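You operate a simulated robot arm through the tools that you are given. There is no shell and no other tool.

You are at the controls of a simulated robot arm. One attempt, no reset.

JOB
Run the small panel's lumpy joint smooth with tallow and the iron.
Fine: fume arm on first, no new solder. Tallow back, iron in its rest, controller and fume arm off. Set down upright: green tallow stick.
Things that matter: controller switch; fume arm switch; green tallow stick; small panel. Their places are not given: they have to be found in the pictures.

Only the result counts: the job must be done as asked and must still hold three seconds after the hand-in. Knocking over, shifting, dropping, spilling or breaking anything else fails it.

ROBOT AND FRAMES
A 7-joint arm with a two-finger parallel gripper, fixed in place. Base frame: the origin is at the foot of the arm, x ahead of it, y to its left, z up. Units: m, rad, N and s.
Its first joint turns from -2.304 to 2.304 rad. Payload 3.91 kg.
Tool frame: the origin (TCP) lies between the finger pads and is the grasp point; the fingertips stand 0.03 m ahead of it; z points along the fingers, y is the line along which they close. Largest opening 0.11 m; finger width 0.02, thickness 0.01; the body of the gripper, 0.048 by 0.112 m, starts 0.055 m behind the TCP.
Orientation is told as [roll, pitch, yaw] about the base's x, y, z axes, in that order, counted from this pose: with the fingers straight down and closing along the base's y, the tool's x points along the base's -x, its y along +y and its z along -z.

CONTROLS
- The arm moves only by the tool send_rows. Its arguments are lists of equal length, an entry for each row: "translation": the shift along the tool's x, y, z in m, a list of three; "dr": the turn, a rotation vector about the tool's x, y, z in rad, a list of three; "hand": the opening, from 0 (shut) to 1 (fully open). In form: {"translation": [[x, y, z], ...], "dr": [[ax, ay, az], ...], "hand": [hand, ...]}. A call has 1 to 20 rows; each row shifts and turns the commanded pose from where the row before left it, along the tool's axes as they then stand. Each row takes 0.2 s and may step no farther than 0.05 m and 0.15 rad from the row before; otherwise, or with a gripper value out of range, the whole call is refused. Where a pose cannot be reached the arm comes as near as it can. A force on the tool above 90 N (or 10 N above the force at the start of the call, whichever is more), or a blocked arm, ends the call early, and 0.2 s more pass. The fingers move at their own pace (about 0.108 m/s each) and stop on an object; they squeeze with about 34 N. The grip force told is the motor's: it shows also when the fingers shut on nothing. Time passes only in rows, and 0.2 s behind the last, so rows that do not move let the fingers close. It gives the time, the measured TCP pose, the force on the tool (base axes), the opening and the grip force at its end, in the units of the frame above (readings bear some noise), with the torque about the TCP (base axes, N m) and any sound that the robot's microphone picked up.
- Cameras (640 x 400 px; columns grow to the right, rows downward): "scene" is fixed at [0.0511, 0.6499, 1.5684]; the picture's right is [-0.49, -0.87, 0.00], its down [-0.26, 0.15, -0.95] and it looks along [0.83, -0.47, -0.30] (base axes); focal length 214 px, centre (320, 200). "wrist" rides on the gripper at [0.072, 0.017, -0.103] in the tool frame; the picture's right is [-0.23, 0.97, 0.00], its down [-0.76, -0.18, -0.62] and it looks along [-0.61, -0.14, 0.78] (tool axes); focal length 222 px, centre (320, 200).
- capture(camera): a new picture of that camera. The clock stands still meanwhile.
- locate(camera, pixels): for up to 12 pixels [column, row] of the newest picture of that camera ("zoom" is the newest enlarged one), the place [x, y, z] in the base frame of the surface seen there, good to about 0.002 m. The clock stands still meanwhile.
- enlarge(camera, box): a new picture of the part [left, top, right, bottom] of that camera's present view, enlarged. The clock stands still meanwhile.
- close_job(): hands the job in; it is judged then, once.

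Leave the gripper open and the arm clear of the work at the hand-in unless told otherwise.

The tools are called after "Emit:" as a command line: name --argument value ..., lists and objects as JSON in quotes. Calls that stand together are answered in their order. send_rows: Moves the arm, as the interface text tells. Its arguments: {"type":"object","properties":{"translation":{"type":"array","items":{"type":"array","items":{"type":"number"}}},"dr":{"type":"array","items":{"type":"array","items":{"type":"number"}}},"hand":{"type":"array","items":{"type":"number"}}},"required":["translation","dr","hand"]} The other tools are called the same way: capture (camera) takes a picture; locate (camera, pixels) gives the place of the surface under pixels of a picture; enlarge (camera, box) takes an enlarged picture of a part of a camera's view; close_job () hands the job in.

At the start:

```text
t: 0.0
tcp_pos: [0.3001, 0.46, 1.5049]
ee_rot: [0.002, 0.0, 0.002]
ft_force: [1.1, 0.2, 0.4]
moment: [0.04, 0.0, 0.0]
grip_width: 0.11
gripper_force: 0.0
```

scene: 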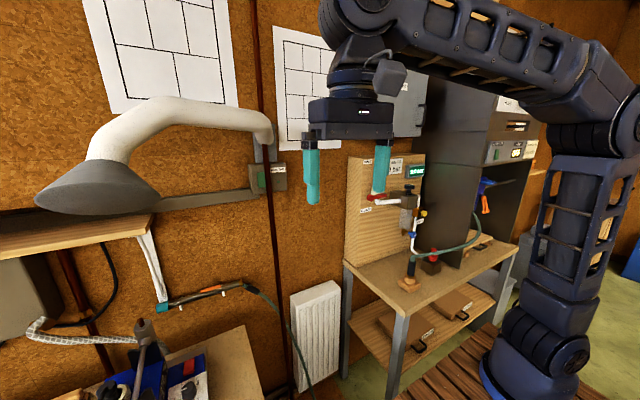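
wrist: 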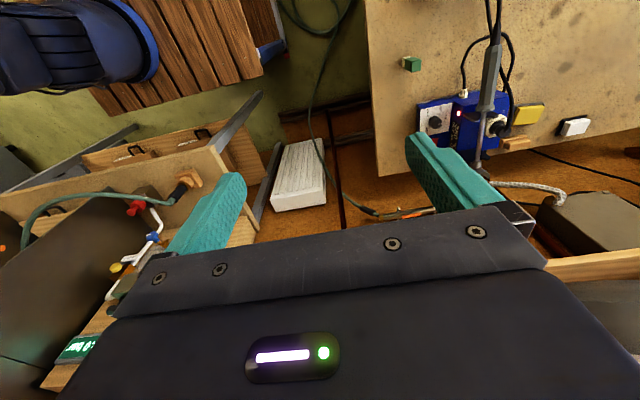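

I see in the scene picture a fume hood arm at left, a bench at the lower left with a blue soldering station, a switch-like box at about (270,178), and in the wrist picture a bench with a green block (411,63), the blue station and the iron. I will enlarge the parts of both views to find everything.

Emit:
enlarge --camera "wrist" --box '[370, 0, 640, 180]'

Emit:
enlarge --camera "scene" --box '[0, 200, 320, 400]'

Emit:
enlarge --camera "scene" --box '[220, 120, 380, 220]'

```text
2.22 times, centred on (505, 90) of wrist
```

zoom: 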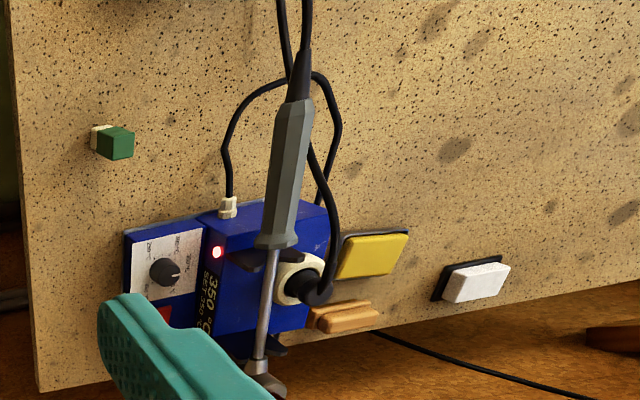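

```text
2.00 times, centred on (160, 300) of scene
```

zoom: 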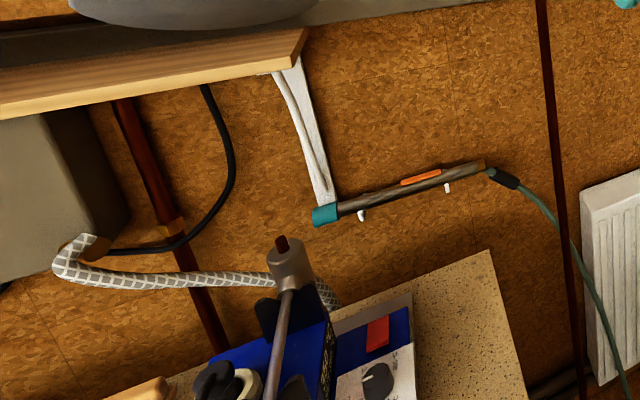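

```text
4.00 times, centred on (300, 170) of scene
```

zoom: 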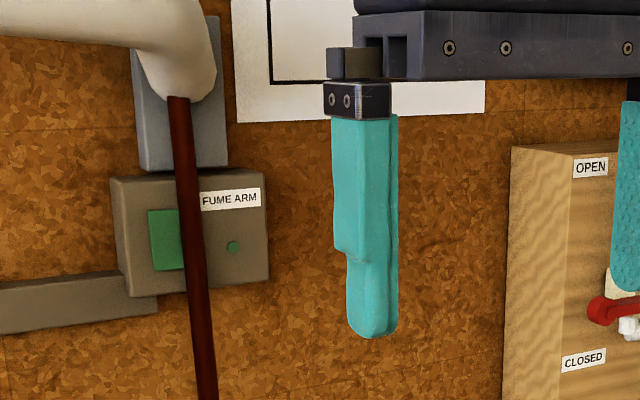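

I'll locate the fume arm switch in the scene picture and the bench items in the wrist picture.

Emit:
locate --camera "scene" --pixels '[[261, 180], [278, 182], [252, 180], [200, 378], [188, 366], [189, 388], [145, 325], [145, 345], [120, 395], [205, 385]]'

Emit:
locate --camera "wrist" --pixels '[[411, 64], [434, 122], [461, 115], [490, 60], [480, 150], [497, 122], [527, 114], [515, 144], [574, 127], [376, 170], [450, 20], [630, 30]]'

```text
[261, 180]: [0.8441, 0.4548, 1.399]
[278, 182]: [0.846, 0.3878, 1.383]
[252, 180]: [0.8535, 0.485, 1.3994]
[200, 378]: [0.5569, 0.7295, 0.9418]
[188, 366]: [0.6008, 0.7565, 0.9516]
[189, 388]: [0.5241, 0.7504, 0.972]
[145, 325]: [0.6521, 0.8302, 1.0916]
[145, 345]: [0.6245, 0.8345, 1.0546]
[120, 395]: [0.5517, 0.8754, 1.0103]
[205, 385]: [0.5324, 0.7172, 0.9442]
```

```text
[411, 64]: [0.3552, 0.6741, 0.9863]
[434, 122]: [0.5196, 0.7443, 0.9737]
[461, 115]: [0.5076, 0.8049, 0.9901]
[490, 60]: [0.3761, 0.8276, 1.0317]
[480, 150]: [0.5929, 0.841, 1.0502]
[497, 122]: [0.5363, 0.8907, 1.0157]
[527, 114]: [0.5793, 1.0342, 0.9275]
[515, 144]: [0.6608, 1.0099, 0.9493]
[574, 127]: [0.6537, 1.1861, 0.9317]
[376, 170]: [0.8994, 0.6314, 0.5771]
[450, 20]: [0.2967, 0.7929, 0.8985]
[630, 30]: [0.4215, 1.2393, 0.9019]
```

The bench top is at about z 0.90, with its items left of the arm. Before moving I'll locate the fume hood, pipe, bracket shelf and other obstacles in the scene picture.

Emit:
locate --camera "scene" --pixels '[[100, 200], [45, 195], [140, 190], [120, 130], [200, 112], [262, 130], [75, 230], [5, 290], [150, 230], [268, 165], [275, 300], [160, 60]]'

Emit:
enlarge --camera "wrist" --box '[520, 100, 640, 300]'

```text
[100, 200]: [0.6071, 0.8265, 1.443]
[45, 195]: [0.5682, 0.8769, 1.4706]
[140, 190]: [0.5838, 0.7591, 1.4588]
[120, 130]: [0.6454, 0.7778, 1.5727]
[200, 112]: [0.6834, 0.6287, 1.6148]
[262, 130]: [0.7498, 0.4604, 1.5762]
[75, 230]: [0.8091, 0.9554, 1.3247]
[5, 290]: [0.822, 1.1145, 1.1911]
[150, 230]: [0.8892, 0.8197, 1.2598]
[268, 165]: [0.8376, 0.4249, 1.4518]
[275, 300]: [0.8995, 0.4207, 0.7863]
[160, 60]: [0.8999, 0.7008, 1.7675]
```

```text
2.00 times, centred on (580, 200) of wrist
```

zoom: 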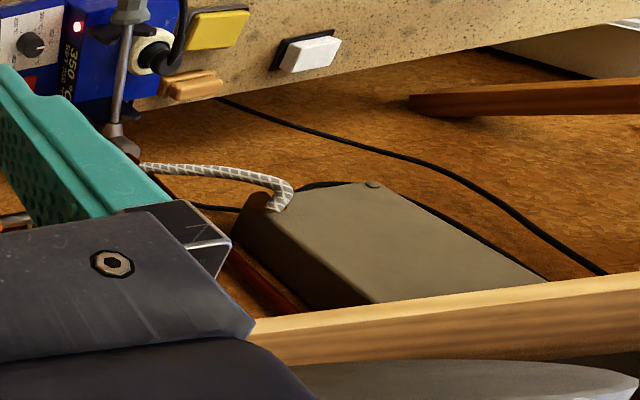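

The wall is at x≈0.90 and the fume hood hangs over the bench at roughly (0.6, 0.83, 1.45+). The arm has free space, so I'll yaw the tool about 60° on the spot, which turns the wrist camera toward the bench.

Emit:
send_rows --translation '[[0, 0, 0], [0, 0, 0], [0, 0, 0], [0, 0, 0], [0, 0, 0], [0, 0, 0], [0, 0, 0], [0, 0, 0]]' --dr '[[0, 0, -0.15], [0, 0, -0.15], [0, 0, -0.15], [0, 0, -0.15], [0, 0, -0.15], [0, 0, -0.15], [0, 0, -0.15], [0, 0, 0]]' --hand '[1, 1, 1, 1, 1, 1, 1, 1]'

Emit:
capture --camera "wrist"

Emit:
capture --camera "scene"

```text
t: 1.8
tcp_pos: [0.2995, 0.4598, 1.5048]
ee_rot: [-0.002, 0.001, 1.049]
ft_force: [0.3, -0.1, 1.2]
moment: [0.0, 0.01, 0.01]
grip_width: 0.1102
gripper_force: 0.1
```

```text
taken
```

wrist: 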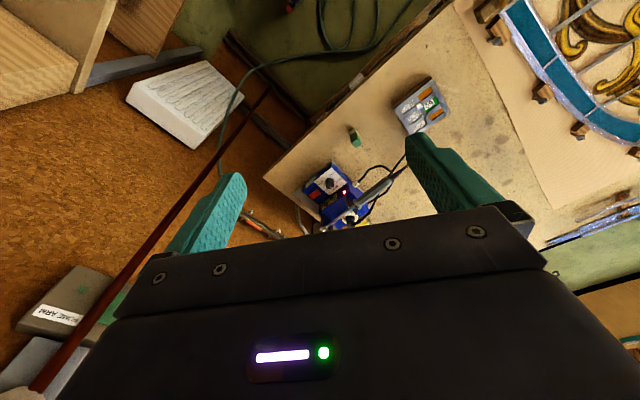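

```text
taken
```

scene: 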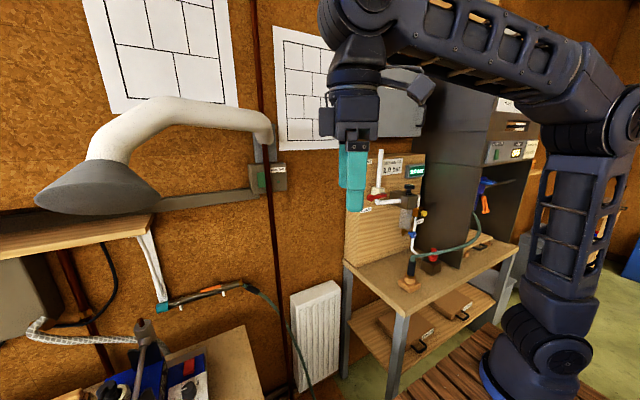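

Now I see a small object with green/orange/white panes at (420,105), the green stick at (355,137), the station and a large stained-glass panel at the upper right. I'll enlarge.

Emit:
enlarge --camera "wrist" --box '[280, 60, 472, 180]'

Emit:
enlarge --camera "wrist" --box '[270, 150, 430, 250]'

Emit:
locate --camera "wrist" --pixels '[[355, 137], [396, 106], [432, 80], [443, 112], [408, 134], [420, 108], [330, 183], [380, 190], [350, 212], [600, 40], [300, 150], [270, 175]]'

```text
3.33 times, centred on (376, 120) of wrist
```

zoom: 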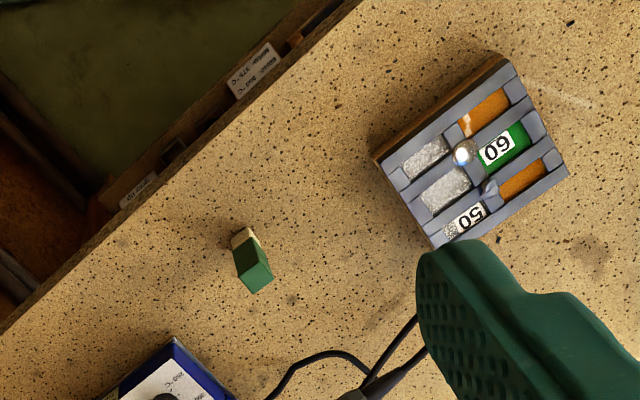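

```text
4.00 times, centred on (350, 200) of wrist
```

zoom: 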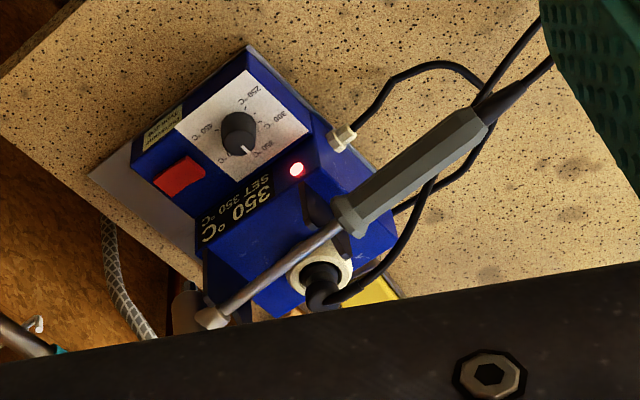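

```text
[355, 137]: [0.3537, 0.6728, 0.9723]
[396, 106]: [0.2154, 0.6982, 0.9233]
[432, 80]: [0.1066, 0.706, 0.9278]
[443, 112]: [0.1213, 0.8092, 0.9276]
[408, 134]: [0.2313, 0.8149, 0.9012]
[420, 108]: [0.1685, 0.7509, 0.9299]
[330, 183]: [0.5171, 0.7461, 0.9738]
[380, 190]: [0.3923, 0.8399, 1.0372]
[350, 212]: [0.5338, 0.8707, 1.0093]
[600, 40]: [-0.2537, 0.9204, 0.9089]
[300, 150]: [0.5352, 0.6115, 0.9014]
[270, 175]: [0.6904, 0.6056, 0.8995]
```

The small panel lies at about (0.17, 0.75, 0.93) with several soldered joints. I'll bring the camera closer to it: yaw to about 1.35 and move to about (0.14, 0.55, 1.15), in free air.

Emit:
send_rows --translation '[[0, 0, 0], [0, 0, 0], [-0.0059, 0.0196, 0.0394], [-0.0059, 0.0196, 0.0394], [-0.0059, 0.0196, 0.0394], [-0.0059, 0.0196, 0.0394], [-0.0059, 0.0196, 0.0394], [-0.0059, 0.0196, 0.0394], [-0.0059, 0.0196, 0.0394], [-0.0059, 0.0196, 0.0394], [-0.0059, 0.0196, 0.0394], [0, 0, 0]]' --dr '[[0, 0, -0.15], [0, 0, -0.15], [0, 0, 0], [0, 0, 0], [0, 0, 0], [0, 0, 0], [0, 0, 0], [0, 0, 0], [0, 0, 0], [0, 0, 0], [0, 0, 0], [0, 0, 0]]' --hand '[1, 1, 1, 1, 1, 1, 1, 1, 1, 1, 1, 1]'

Emit:
capture --camera "wrist"

Emit:
capture --camera "scene"

```text
t: 4.4
tcp_pos: [0.1397, 0.5514, 1.1512]
ee_rot: [0.0, -0.001, 1.35]
ft_force: [0.1, 0.3, -0.6]
moment: [0.02, 0.0, -0.05]
grip_width: 0.1098
gripper_force: 0.1
```

```text
taken
```

wrist: 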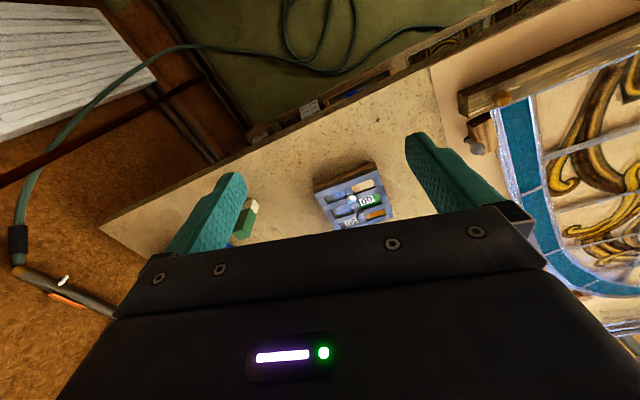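

```text
taken
```

scene: 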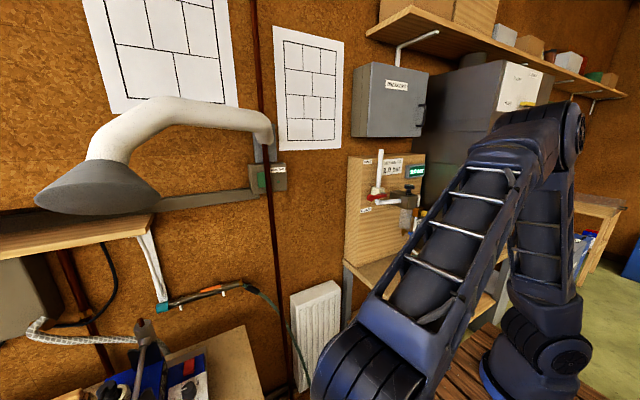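

The panel is near the image centre at (350,195), partly close to the gripper body. I'll move the arm to stand over it at z≈1.08 for a close look.

Emit:
send_rows --translation '[[-0.0421, 0.0033, 0.0142], [-0.0421, 0.0033, 0.0142], [-0.0421, 0.0033, 0.0142], [-0.0421, 0.0033, 0.0142], [-0.0421, 0.0033, 0.0142], [0, 0, 0]]' --dr '[[0, 0, 0], [0, 0, 0], [0, 0, 0], [0, 0, 0], [0, 0, 0], [0, 0, 0]]' --hand '[1, 1, 1, 1, 1, 1]'

Emit:
capture --camera "wrist"

Emit:
enlarge --camera "wrist" --box '[220, 20, 420, 145]'

```text
t: 5.8
tcp_pos: [0.169, 0.7599, 1.0788]
ee_rot: [0.002, 0.0, 1.348]
ft_force: [0.2, 0.1, 1.0]
moment: [-0.02, 0.01, 0.01]
grip_width: 0.1101
gripper_force: 0.2
```

```text
taken
```

wrist: 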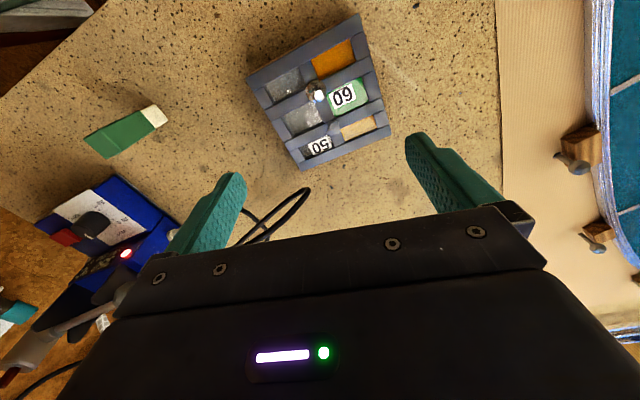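

```text
3.20 times, centred on (320, 82) of wrist
```

zoom: 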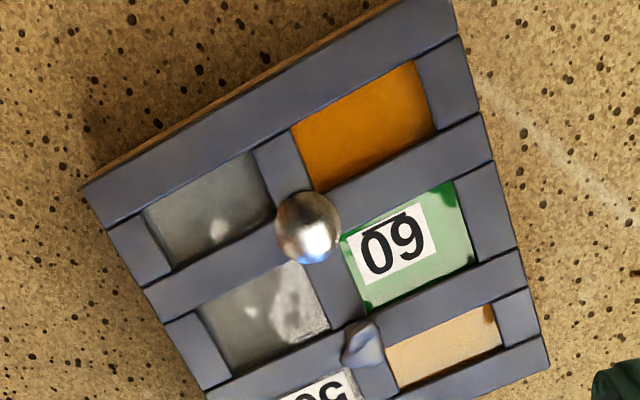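

I see two soldered joints: a bright smooth dome at about (317,94) and a dull, peaked lump at about (333,128). I'll enlarge both closely and locate them.

Emit:
enlarge --camera "wrist" --box '[285, 70, 365, 145]'

Emit:
locate --camera "wrist" --pixels '[[316, 91], [333, 128], [331, 131], [334, 124], [264, 88], [358, 30], [380, 128], [302, 158], [152, 116], [118, 135], [100, 143], [318, 112]]'

```text
5.33 times, centred on (325, 108) of wrist
```

zoom: 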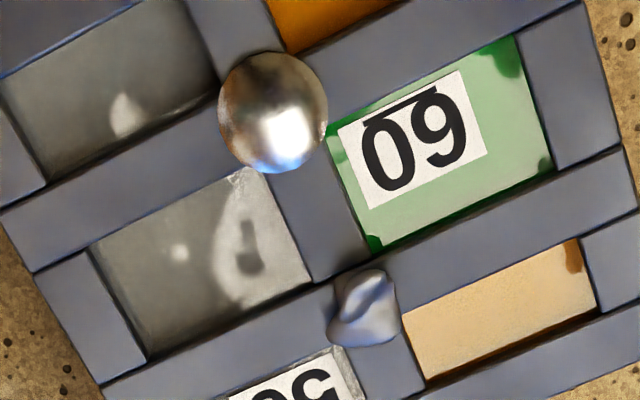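

```text
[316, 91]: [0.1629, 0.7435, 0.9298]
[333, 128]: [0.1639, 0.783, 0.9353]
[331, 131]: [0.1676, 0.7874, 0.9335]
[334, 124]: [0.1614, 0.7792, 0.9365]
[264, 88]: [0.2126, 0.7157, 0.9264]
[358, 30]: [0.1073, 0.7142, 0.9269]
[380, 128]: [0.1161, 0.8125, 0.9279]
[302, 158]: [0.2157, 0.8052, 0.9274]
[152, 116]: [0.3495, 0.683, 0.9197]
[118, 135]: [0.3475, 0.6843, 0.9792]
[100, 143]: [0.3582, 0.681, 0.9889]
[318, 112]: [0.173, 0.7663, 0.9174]
```

The dull, folded lump at (0.164, 0.782, ~0.936), next to the pane marked 50, is the lumpy joint. The bright dome is already smooth, so I'll leave it alone. Next I'll back off and tilt the wrist camera to look at the stick, the station, the iron and its rest from a better angle.

Emit:
send_rows --translation '[[0.0252, -0.0247, -0.0285], [0.0252, -0.0247, -0.0285], [0.0252, -0.0247, -0.0285], [0.0252, -0.0247, -0.0285], [0.0252, -0.0247, -0.0285], [0.0252, -0.0247, -0.0285], [0, 0, 0], [0, 0, 0], [0, 0, 0], [0, 0, 0], [0, 0, 0], [0, 0, 0], [0, 0, 0]]' --dr '[[0, 0, 0], [0, 0, 0], [0, 0, 0], [0, 0, 0], [0, 0, 0], [0, 0, 0], [0, 0, 0.117], [0, 0, 0.117], [0, 0, 0.117], [0, -0.15, 0], [0, -0.15, 0], [0, -0.15, 0], [0, 0, 0]]' --hand '[1, 1, 1, 1, 1, 1, 1, 1, 1, 1, 1, 1, 1]'

Emit:
capture --camera "wrist"

Emit:
capture --camera "scene"

```text
t: 8.6
tcp_pos: [0.2792, 0.5795, 1.2502]
ee_rot: [0.0, -0.451, 0.998]
ft_force: [0.3, -0.2, 0.4]
moment: [-0.02, 0.02, 0.03]
grip_width: 0.1102
gripper_force: 0.0
```

```text
taken
```

wrist: 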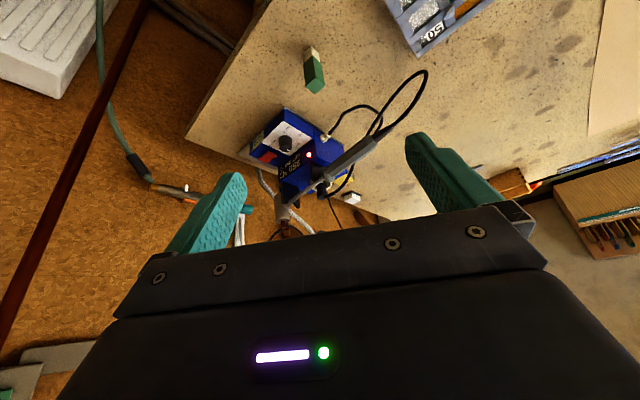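

```text
taken
```

scene: 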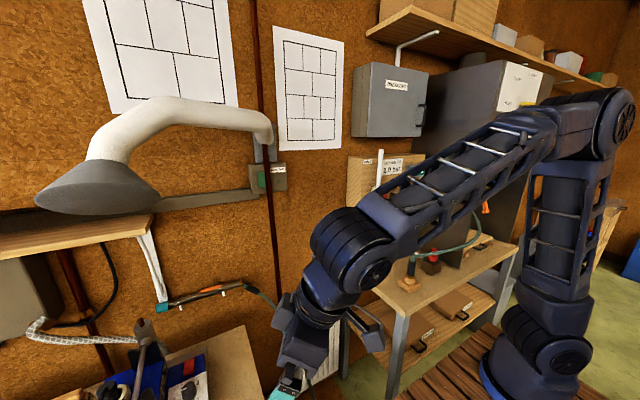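

Now I'll enlarge the station/iron and the tallow stick in this view.

Emit:
enlarge --camera "wrist" --box '[235, 60, 435, 220]'

Emit:
enlarge --camera "wrist" --box '[280, 30, 360, 100]'

Emit:
locate --camera "wrist" --pixels '[[312, 50], [314, 70], [318, 88], [312, 85], [355, 155], [340, 168], [330, 178], [318, 186], [300, 200], [284, 213], [283, 226], [374, 140]]'

```text
2.50 times, centred on (335, 140) of wrist
```

zoom: 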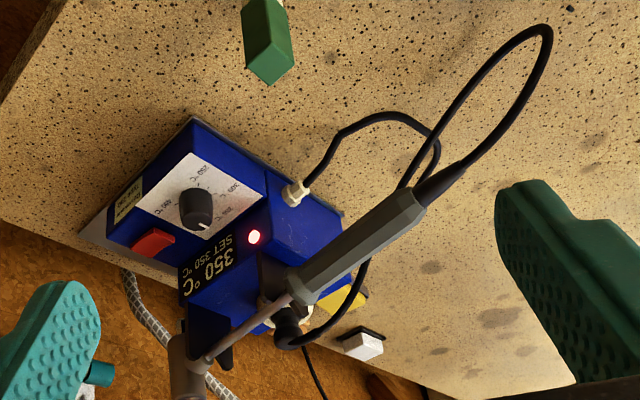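

```text
5.71 times, centred on (320, 65) of wrist
```

zoom: 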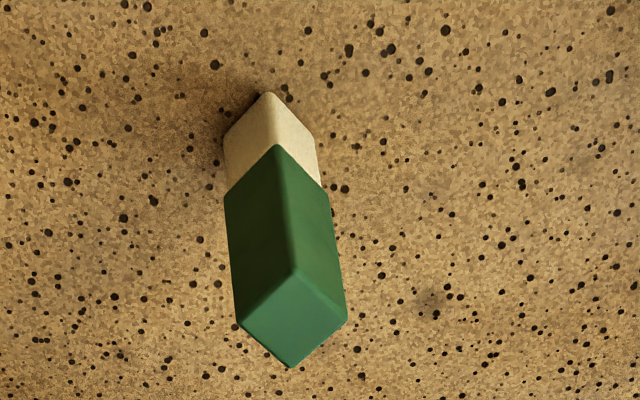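

```text
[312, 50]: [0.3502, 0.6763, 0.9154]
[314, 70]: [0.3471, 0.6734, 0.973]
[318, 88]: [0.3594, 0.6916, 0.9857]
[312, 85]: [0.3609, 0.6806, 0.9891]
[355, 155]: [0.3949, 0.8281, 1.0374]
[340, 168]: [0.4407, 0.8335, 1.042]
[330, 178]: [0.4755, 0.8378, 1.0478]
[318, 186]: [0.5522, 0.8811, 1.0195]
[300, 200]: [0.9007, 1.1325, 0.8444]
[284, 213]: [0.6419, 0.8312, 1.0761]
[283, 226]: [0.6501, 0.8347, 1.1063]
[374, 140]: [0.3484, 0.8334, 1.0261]
```

The tallow stick stands upright with the bare cream end down on the bench. The iron runs from (0.35,0.83,1.026) to (0.64,0.83,1.08). I'd like a side view of the iron and its rest, so I'll turn to face +y, tilt more, and move to (0.45,0.60,1.19), well clear in front of the station.

Emit:
send_rows --translation '[[0, 0, 0], [0, 0, 0], [0, 0, 0], [0, 0, 0], [0, 0, 0], [0, 0, 0], [0, 0, 0], [0.0086, -0.0427, 0.0132], [0.0086, -0.0427, 0.0132], [0.0086, -0.0427, 0.0132], [0.0086, -0.0427, 0.0132], [0, 0, 0]]' --dr '[[-0.062, 0, -0.1283], [-0.062, 0, -0.1283], [-0.062, 0, -0.1283], [-0.062, 0, -0.1283], [0, -0.15, 0], [0, -0.15, 0], [0, -0.15, 0], [0, 0, 0], [0, 0, 0], [0, 0, 0], [0, 0, 0], [0, 0, 0]]' --hand '[1, 1, 1, 1, 1, 1, 1, 1, 1, 1, 1, 1]'

Emit:
capture --camera "wrist"

Emit:
capture --camera "scene"

```text
t: 11.2
tcp_pos: [0.4519, 0.5978, 1.1904]
ee_rot: [0.001, -0.9, 1.569]
ft_force: [0.5, 0.3, 0.3]
moment: [-0.03, 0.01, -0.05]
grip_width: 0.11
gripper_force: 0.0
```

```text
taken
```

wrist: 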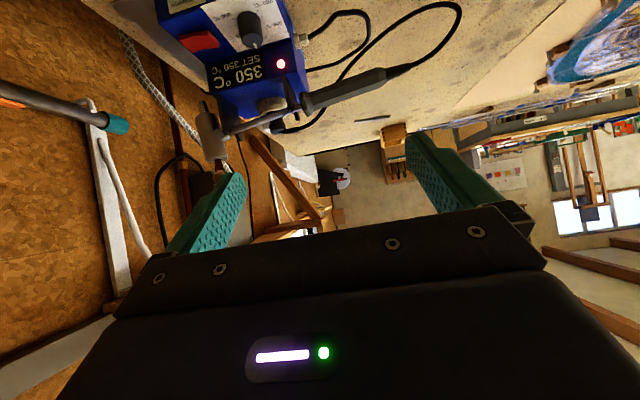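

```text
taken
```

scene: 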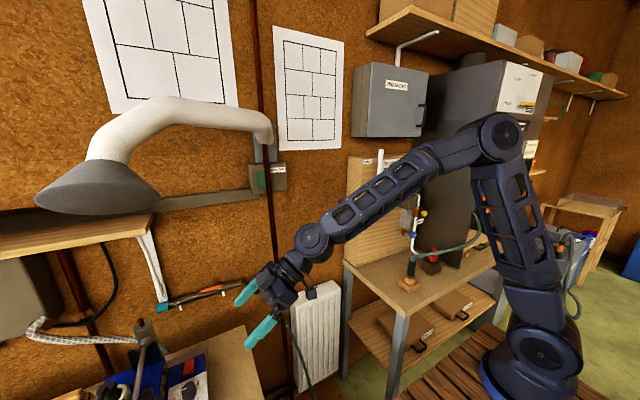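

Emit:
enlarge --camera "wrist" --box '[165, 0, 325, 175]'

Emit:
enlarge --camera "wrist" --box '[190, 60, 310, 170]'

Emit:
locate --camera "wrist" --pixels '[[202, 40], [190, 42], [212, 38], [385, 75], [345, 90], [308, 106], [298, 105], [270, 117], [240, 127], [210, 130], [212, 110], [216, 155]]'

```text
2.29 times, centred on (245, 88) of wrist
```

zoom: 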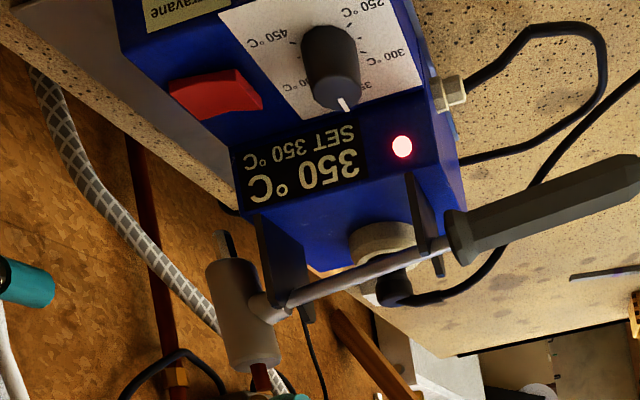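

```text
3.64 times, centred on (250, 115) of wrist
```

zoom: 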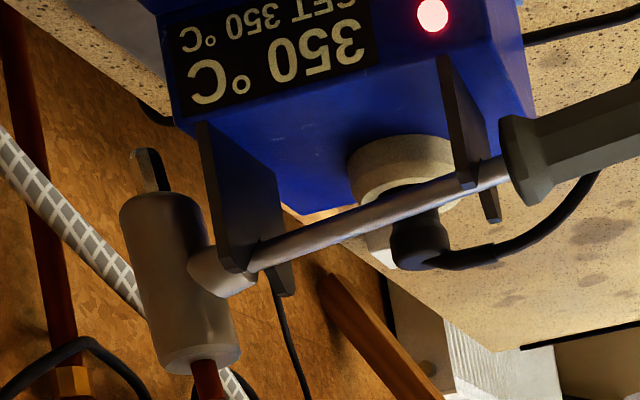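

```text
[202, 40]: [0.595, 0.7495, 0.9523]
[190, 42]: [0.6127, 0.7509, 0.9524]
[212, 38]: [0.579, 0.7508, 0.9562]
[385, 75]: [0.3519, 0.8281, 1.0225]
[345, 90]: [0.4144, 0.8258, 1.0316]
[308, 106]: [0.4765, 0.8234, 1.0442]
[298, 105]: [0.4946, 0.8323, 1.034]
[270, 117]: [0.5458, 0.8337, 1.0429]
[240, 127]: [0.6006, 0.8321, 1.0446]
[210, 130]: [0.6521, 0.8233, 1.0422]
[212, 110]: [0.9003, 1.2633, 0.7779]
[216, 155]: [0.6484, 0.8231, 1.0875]
```

The side view shows a hatchet-style iron: the shaft lies in two black notched brackets on top of the controller, the bit hangs downward from the cross-head at (0.65,0.825), and the red rocker switch is at about (0.595,0.75,0.952). I'll sample more points on this view, then go and look at the fume arm switch.

Emit:
locate --camera "wrist" --pixels '[[231, 105], [229, 101], [230, 110], [225, 118], [240, 160], [246, 163], [262, 105], [320, 75], [316, 90], [322, 116], [240, 140], [225, 120]]'

Emit:
enlarge --camera "wrist" --box '[165, 0, 265, 62]'

Emit:
enlarge --camera "scene" --box '[110, 300, 230, 400]'

```text
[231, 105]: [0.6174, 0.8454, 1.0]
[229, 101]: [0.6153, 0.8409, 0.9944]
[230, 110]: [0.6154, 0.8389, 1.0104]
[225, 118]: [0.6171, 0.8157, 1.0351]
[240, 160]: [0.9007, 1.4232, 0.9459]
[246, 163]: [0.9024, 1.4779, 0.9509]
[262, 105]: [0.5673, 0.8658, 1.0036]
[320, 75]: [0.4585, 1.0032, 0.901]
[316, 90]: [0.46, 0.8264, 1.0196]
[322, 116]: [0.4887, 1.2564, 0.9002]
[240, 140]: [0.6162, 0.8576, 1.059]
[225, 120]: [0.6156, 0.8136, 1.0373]
```

```text
6.40 times, centred on (215, 31) of wrist
```

zoom: 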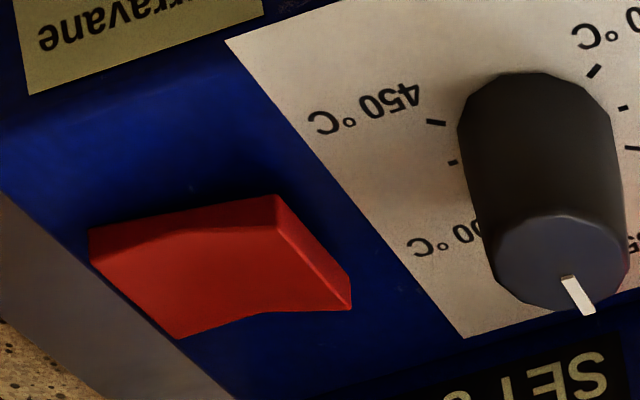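

```text
4.00 times, centred on (170, 350) of scene
```

zoom: 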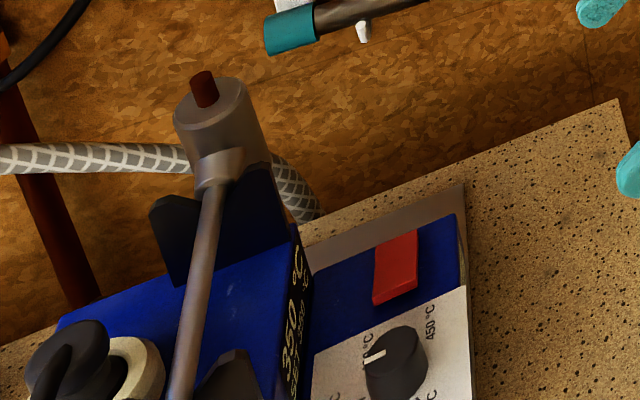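

I want the rocker's two halves' heights in order to know which end is pressed now; I'll locate points in the scene zoom and take the closer zoom too.

Emit:
locate --camera "zoom" --pixels '[[390, 292], [395, 278], [397, 265], [399, 250], [402, 238], [340, 270], [440, 270], [330, 380], [400, 340], [203, 85], [235, 150], [210, 250]]'

Emit:
enlarge --camera "scene" --box '[190, 350, 230, 380]'

Emit:
enlarge --camera "scene" --box '[240, 155, 300, 205]'

```text
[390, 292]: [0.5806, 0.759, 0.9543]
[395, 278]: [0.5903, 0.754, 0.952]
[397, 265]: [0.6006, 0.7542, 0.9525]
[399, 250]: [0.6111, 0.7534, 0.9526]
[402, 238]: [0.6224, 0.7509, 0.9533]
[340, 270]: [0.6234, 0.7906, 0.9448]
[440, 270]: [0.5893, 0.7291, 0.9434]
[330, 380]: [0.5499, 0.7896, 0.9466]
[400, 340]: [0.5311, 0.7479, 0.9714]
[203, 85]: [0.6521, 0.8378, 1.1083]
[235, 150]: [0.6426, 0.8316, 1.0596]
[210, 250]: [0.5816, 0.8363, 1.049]
```

```text
13.33 times, centred on (210, 365) of scene
```

zoom: 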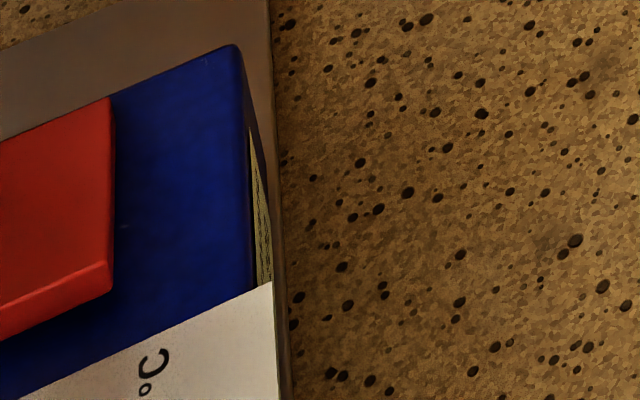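

```text
8.00 times, centred on (270, 180) of scene
```

zoom: 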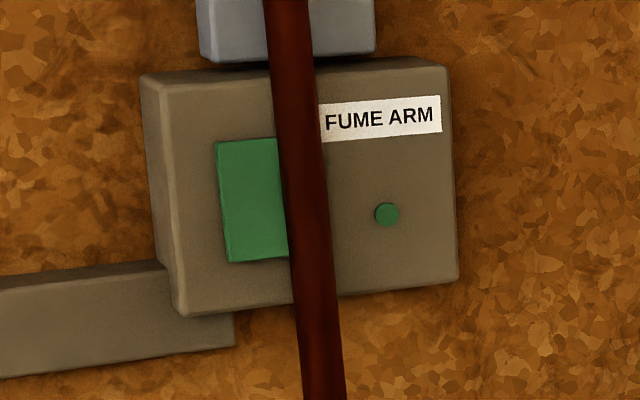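

The controller rocker spans x 0.578–0.622 at y≈0.754, with its near end (x≈0.58) slightly raised. So the far end is pressed now (on), and pressing the near end should switch it off later. Now I'll turn the camera toward the fume arm box, moving to (0.50,0.45,1.49) facing the wall.

Emit:
send_rows --translation '[[0, 0, 0], [0, 0, 0], [0, 0, 0], [0, 0, 0], [0, 0, 0], [0, 0, 0], [0, 0, 0], [0, 0, 0], [0, 0, 0], [0, 0, 0], [0, 0, 0], [-0.038, -0.02114, -0.02107], [-0.038, -0.02114, -0.02107], [-0.038, -0.02114, -0.02107], [-0.038, -0.02114, -0.02107], [-0.038, -0.02114, -0.02107], [-0.038, -0.02114, -0.02107], [-0.038, -0.02114, -0.02107], [0, 0, 0]]' --dr '[[0.1118, 0, 0.0887], [0.1118, 0, 0.0887], [0.1118, 0, 0.0887], [0.1118, 0, 0.0887], [0.1118, 0, 0.0887], [0.1118, 0, 0.0887], [0.1118, 0, 0.0887], [0.1118, 0, 0.0887], [0.1118, 0, 0.0887], [0.1118, 0, 0.0887], [0.1118, 0, 0.0887], [0, 0, 0], [0, 0, 0], [0, 0, 0], [0, 0, 0], [0, 0, 0], [0, 0, 0], [0, 0, 0], [0, 0, 0]]' --hand '[1, 1, 1, 1, 1, 1, 1, 1, 1, 1, 1, 1, 1, 1, 1, 1, 1, 1, 1]'

Emit:
capture --camera "wrist"

Emit:
capture --camera "scene"

```text
t: 15.2
tcp_pos: [0.5013, 0.4489, 1.4907]
ee_rot: [-0.003, -0.9, 0.0]
ft_force: [-0.4, -1.0, -0.5]
moment: [-0.02, -0.01, -0.03]
grip_width: 0.11
gripper_force: 0.0
```

```text
taken
```

wrist: 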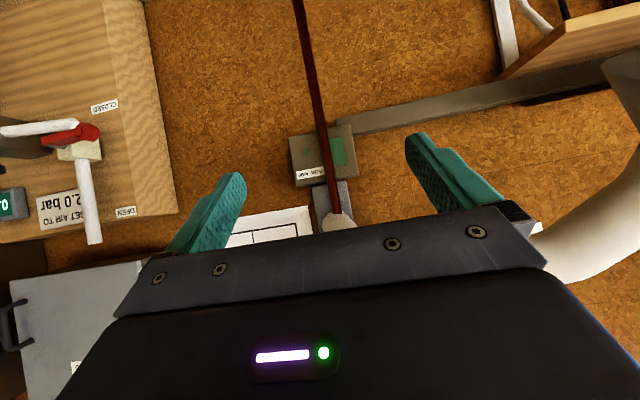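

```text
taken
```

scene: 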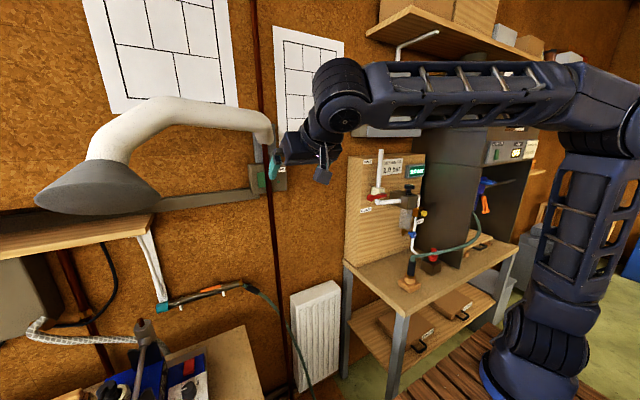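

The fume arm box is at (325,155) with its green rocker at about (338,150). I'll enlarge and locate it.

Emit:
enlarge --camera "wrist" --box '[280, 115, 370, 195]'

Emit:
locate --camera "wrist" --pixels '[[336, 140], [338, 150], [340, 162], [350, 140], [355, 160], [306, 150], [317, 110], [323, 150], [330, 190], [345, 218], [560, 250], [620, 180]]'

```text
5.00 times, centred on (325, 155) of wrist
```

zoom: 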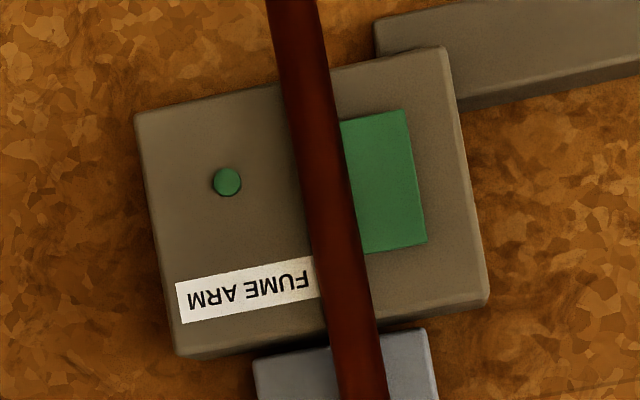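

```text
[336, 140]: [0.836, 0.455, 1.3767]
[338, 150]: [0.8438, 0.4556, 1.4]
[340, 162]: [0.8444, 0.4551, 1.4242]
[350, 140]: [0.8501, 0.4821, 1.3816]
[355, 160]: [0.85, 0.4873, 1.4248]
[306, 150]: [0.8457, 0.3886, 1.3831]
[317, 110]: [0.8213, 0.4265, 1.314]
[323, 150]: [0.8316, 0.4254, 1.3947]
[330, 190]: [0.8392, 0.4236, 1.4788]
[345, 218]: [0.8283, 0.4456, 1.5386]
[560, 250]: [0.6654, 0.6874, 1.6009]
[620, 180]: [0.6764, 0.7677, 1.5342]
```

The rocker on the fume box stands proud at its lower end (z≈1.377, x≈0.836) and is pressed in at the top; the lamp is dark, so it's off. The red pipe at y≈0.425 (front at x≈0.83) covers its right part, so I'll press at y≈0.460. I'll level the tool to point at the wall, shut the fingers, and stop about 5 cm short.

Emit:
send_rows --translation '[[0, 0, 0], [0, 0, 0], [0, 0, 0], [0, 0, 0], [0, 0, 0], [0.0188, 0.0019, 0.0415], [0.0188, 0.0019, 0.0415], [0.0188, 0.0019, 0.0415], [0.0188, 0.0019, 0.0415], [0.0188, 0.0019, 0.0415], [0.0188, 0.0019, 0.0415], [0, 0, 0]]' --dr '[[0, -0.1342, 0], [0, -0.1342, 0], [0, -0.1342, 0], [0, -0.1342, 0], [0, -0.1342, 0], [0, 0, 0], [0, 0, 0], [0, 0, 0], [0, 0, 0], [0, 0, 0], [0, 0, 0], [0, 0, 0]]' --hand '[0, 0, 0, 0, 0, 0, 0, 0, 0, 0, 0, 0]'

Emit:
capture --camera "wrist"

Emit:
capture --camera "scene"

```text
t: 17.8
tcp_pos: [0.7508, 0.461, 1.3775]
ee_rot: [-2.446, -1.568, 2.445]
ft_force: [0.1, -0.1, 0.0]
moment: [-0.05, 0.02, -0.03]
grip_width: 0.0
gripper_force: 33.9
```

```text
taken
```

wrist: 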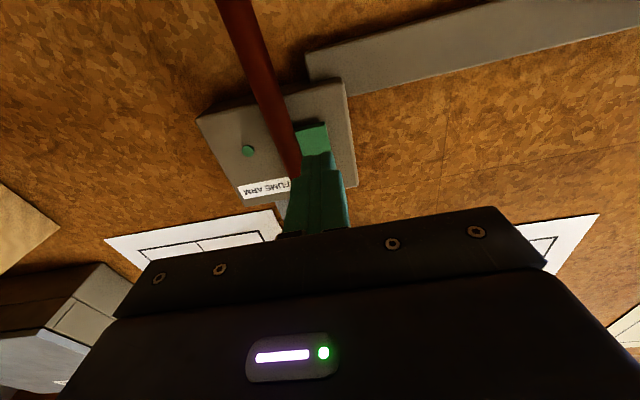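

```text
taken
```

scene: 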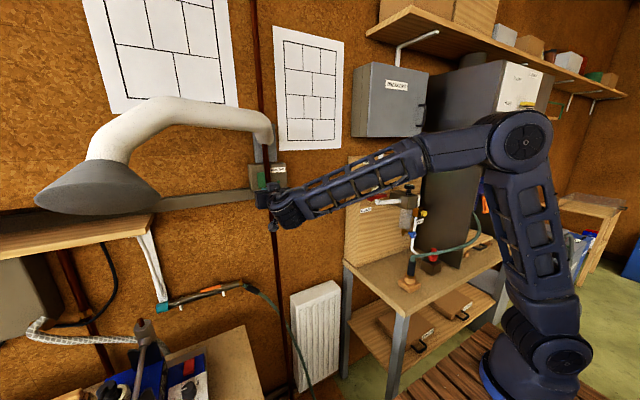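

Emit:
enlarge --camera "wrist" --box '[250, 100, 380, 200]'

Emit:
enlarge --camera "scene" --box '[235, 140, 315, 215]'

```text
4.00 times, centred on (315, 150) of wrist
```

zoom: 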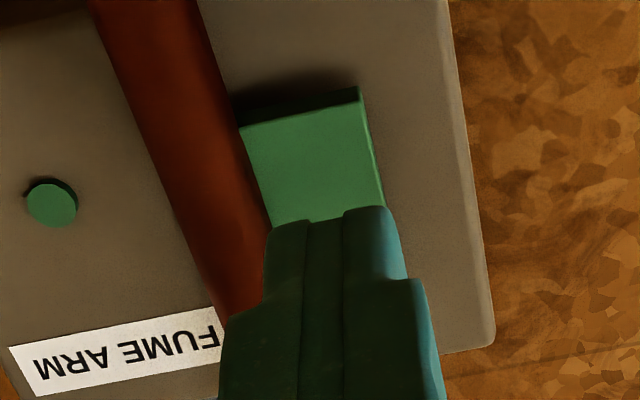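

```text
5.33 times, centred on (275, 178) of scene
```

zoom: 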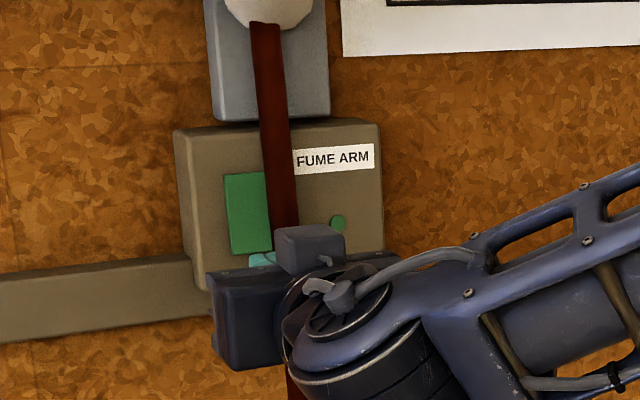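

Emit:
locate --camera "wrist" --pixels '[[310, 130], [312, 138], [316, 150], [301, 134], [325, 138], [329, 150], [290, 140], [286, 125], [298, 165]]'

```text
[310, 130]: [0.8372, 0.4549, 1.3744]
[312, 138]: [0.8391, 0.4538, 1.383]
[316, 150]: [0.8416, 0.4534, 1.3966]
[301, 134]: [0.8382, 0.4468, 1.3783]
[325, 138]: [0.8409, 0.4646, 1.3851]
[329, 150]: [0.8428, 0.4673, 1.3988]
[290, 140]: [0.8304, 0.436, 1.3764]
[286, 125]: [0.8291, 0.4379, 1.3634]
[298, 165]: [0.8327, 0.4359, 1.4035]
```

The rocker spans y≈0.437–0.47 with its lower end at z≈1.37. The shut fingers at y=0.461, z=1.378 clear the pipe by over a centimetre. I'll push forward slowly, about 6.5 cm in total.

Emit:
send_rows --translation '[[0, 0, 0.03], [0, 0, 0.016], [0, 0, 0.005], [0, 0, 0.004], [0, 0, 0.004], [0, 0, 0.003], [0, 0, 0.003], [0, 0, 0]]' --dr '[[0, 0, 0], [0, 0, 0], [0, 0, 0], [0, 0, 0], [0, 0, 0], [0, 0, 0], [0, 0, 0], [0, 0, 0]]' --hand '[0, 0, 0, 0, 0, 0, 0, 0]'

Emit:
enlarge --camera "wrist" --box '[230, 90, 390, 190]'

Emit:
enlarge --camera "scene" --box '[235, 140, 315, 215]'

```text
t: 19.6
tcp_pos: [0.8113, 0.4627, 1.3784]
ee_rot: [-1.502, -1.57, 1.502]
ft_force: [-58.5, -22.6, -19.2]
moment: [0.45, 0.04, -0.65]
grip_width: 0.0004
gripper_force: 33.9
```

```text
4.00 times, centred on (310, 140) of wrist
```

zoom: 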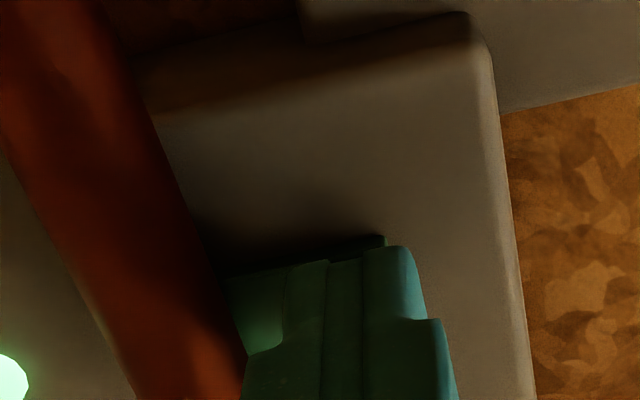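

```text
5.33 times, centred on (275, 178) of scene
```

zoom: 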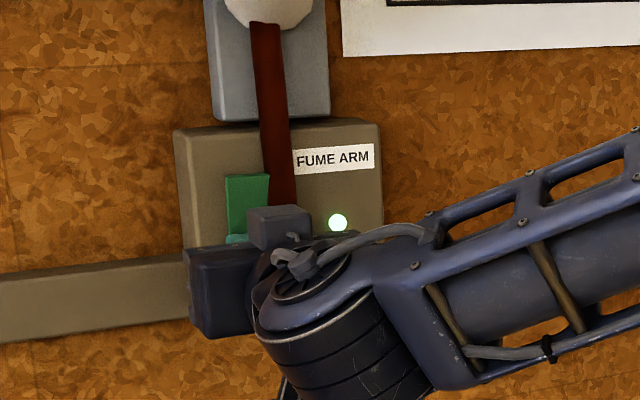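

The lamp beside the rocker is now lit green, so the fume arm is on (58 N push). I'll back straight out from the wall.

Emit:
send_rows --translation '[[0, 0, -0.01], [0, 0, -0.03], [0, 0, -0.045], [0, 0, -0.045], [0, 0, -0.045], [0, 0, -0.045], [0, 0, 0]]' --dr '[[0, 0, 0], [0, 0, 0], [0, 0, 0], [0, 0, 0], [0, 0, 0], [0, 0, 0], [0, 0, 0]]' --hand '[0, 0, 0, 0, 0, 0, 0]'

Emit:
enlarge --camera "scene" --box '[235, 140, 315, 215]'

Emit:
capture --camera "wrist"

```text
t: 21.2
tcp_pos: [0.5953, 0.4626, 1.378]
ee_rot: [-2.184, -1.57, 2.181]
ft_force: [0.4, 0.4, -0.6]
moment: [0.02, 0.0, 0.03]
grip_width: 0.0001
gripper_force: 34.2
```

```text
5.33 times, centred on (275, 178) of scene
```

zoom: 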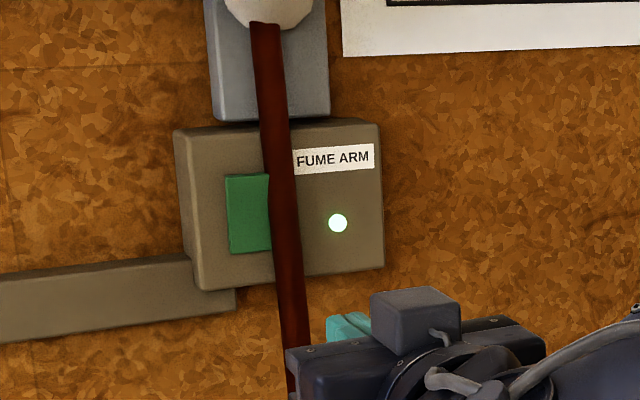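

```text
taken
```

wrist: 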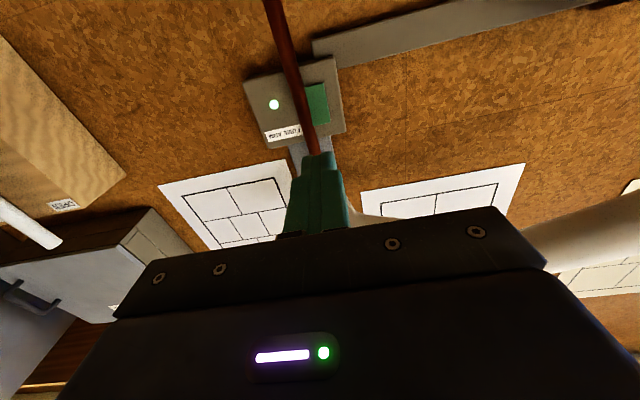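

The fume arm lamp stays lit. The tallow stick is axis-aligned, 22 mm square, centred at about (0.357, 0.687), top at z≈0.989. I'll bring the tool back to pointing down while backing away from the wall.

Emit:
send_rows --translation '[[0.003, 0.0035, -0.0178], [0.0055, 0.0035, -0.0172], [0.0079, 0.0035, -0.0162], [0.0101, 0.0035, -0.015], [0.0121, 0.0035, -0.0134], [0.0139, 0.0035, -0.0115], [0.0154, 0.0035, -0.0094], [0.0166, 0.0035, -0.0071], [0.0174, 0.0035, -0.0047], [0.0179, 0.0035, -0.0021], [0.018, 0.0035, 0.0004], [0, 0, 0]]' --dr '[[0, 0.1427, 0], [0, 0.1427, 0], [0, 0.1427, 0], [0, 0.1427, 0], [0, 0.1427, 0], [0, 0.1427, 0], [0, 0.1427, 0], [0, 0.1427, 0], [0, 0.1427, 0], [0, 0.1427, 0], [0, 0.1427, 0], [0, 0, 0]]' --hand '[0.6, 0.6, 0.6, 0.6, 0.6, 0.6, 0.6, 0.6, 0.6, 0.6, 0.6, 0.6]'

```text
t: 23.8
tcp_pos: [0.3982, 0.501, 1.3465]
ee_rot: [0.001, -0.001, -0.001]
ft_force: [-0.1, 0.6, -0.9]
moment: [-0.02, 0.0, 0.0]
grip_width: 0.0661
gripper_force: 0.1
```

Tool is down again. Now I'll yaw to π/2 and move to above the tallow stick at z≈1.10.

Emit:
send_rows --translation '[[0, 0, 0], [0, 0, 0], [0, 0, 0], [0, 0, 0], [0, 0, 0], [0, 0, 0], [0, 0, 0], [0, 0, 0], [0, 0, 0], [0, 0, 0], [0, 0, 0], [-0.0265, 0.00586, 0.0352], [-0.0265, 0.00586, 0.0352], [-0.0265, 0.00586, 0.0352], [-0.0265, 0.00586, 0.0352], [-0.0265, 0.00586, 0.0352], [-0.0265, 0.00586, 0.0352], [-0.0265, 0.00586, 0.0352], [0, 0, 0]]' --dr '[[0, 0, -0.1428], [0, 0, -0.1428], [0, 0, -0.1428], [0, 0, -0.1428], [0, 0, -0.1428], [0, 0, -0.1428], [0, 0, -0.1428], [0, 0, -0.1428], [0, 0, -0.1428], [0, 0, -0.1428], [0, 0, -0.1428], [0, 0, 0], [0, 0, 0], [0, 0, 0], [0, 0, 0], [0, 0, 0], [0, 0, 0], [0, 0, 0], [0, 0, 0]]' --hand '[0.6, 0.6, 0.6, 0.6, 0.6, 0.6, 0.6, 0.6, 0.6, 0.6, 0.6, 0.6, 0.6, 0.6, 0.6, 0.6, 0.6, 0.6, 0.6]'

Emit:
capture --camera "wrist"

Emit:
enlarge --camera "wrist" --box '[270, 70, 400, 170]'

```text
t: 27.8
tcp_pos: [0.3594, 0.6875, 1.0978]
ee_rot: [-0.003, 0.0, 1.566]
ft_force: [0.1, -0.8, 0.3]
moment: [-0.03, -0.05, 0.0]
grip_width: 0.0659
gripper_force: 0.1
```

```text
taken
```

wrist: 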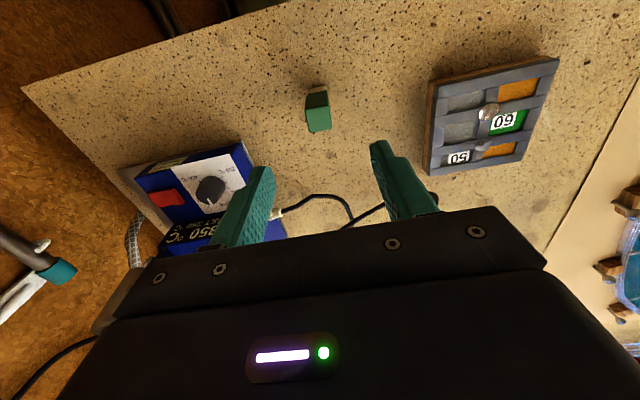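

```text
4.00 times, centred on (335, 120) of wrist
```

zoom: 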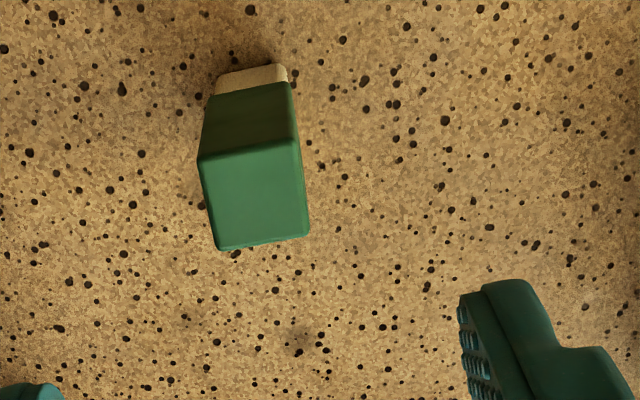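

Emit:
locate --camera "zoom" --pixels '[[207, 165], [290, 153], [302, 230], [222, 241], [255, 200], [250, 90], [255, 75], [225, 85], [283, 78], [250, 120]]'

```text
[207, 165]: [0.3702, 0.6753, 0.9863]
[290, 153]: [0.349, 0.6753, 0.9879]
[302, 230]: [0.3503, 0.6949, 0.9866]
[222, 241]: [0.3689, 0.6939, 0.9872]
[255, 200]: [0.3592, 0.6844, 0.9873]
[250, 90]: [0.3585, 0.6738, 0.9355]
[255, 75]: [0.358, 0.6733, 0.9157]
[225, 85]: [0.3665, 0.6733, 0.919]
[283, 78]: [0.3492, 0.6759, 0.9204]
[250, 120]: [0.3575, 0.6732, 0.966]
```

The stick's centre is (0.359, 0.6845) with the top at z 0.987, and the green sleeve begins at about z 0.922. I'll lower to TCP z≈0.963 around it, close, and check the grip.

Emit:
send_rows --translation '[[0.003, 0, 0.04], [0, 0, 0.04], [0, 0, 0.035], [0, 0, 0.02], [0, 0, 0], [0, 0, 0], [0, 0, 0], [0, 0, 0], [0, 0, 0]]' --dr '[[0, 0, 0], [0, 0, 0], [0, 0, 0], [0, 0, 0], [0, 0, 0], [0, 0, 0], [0, 0, 0], [0, 0, 0], [0, 0, 0]]' --hand '[0.6, 0.6, 0.6, 0.6, 0.6, 0, 0, 0, 0]'

Emit:
capture --camera "wrist"

```text
t: 29.8
tcp_pos: [0.3596, 0.6846, 0.964]
ee_rot: [-0.004, 0.002, 1.568]
ft_force: [0.6, 0.3, 0.3]
moment: [-0.04, 0.0, -0.01]
grip_width: 0.0232
gripper_force: 34.3
```

```text
taken
```

wrist: 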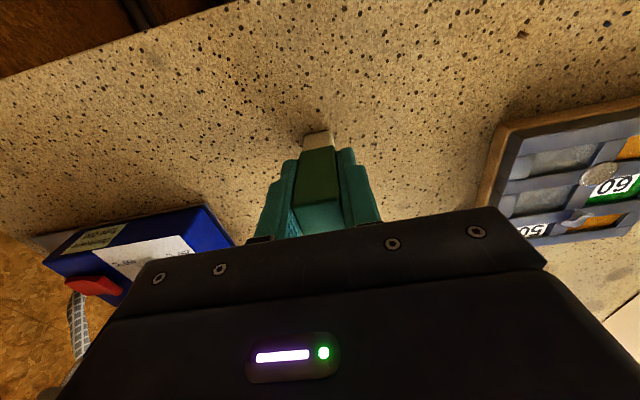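

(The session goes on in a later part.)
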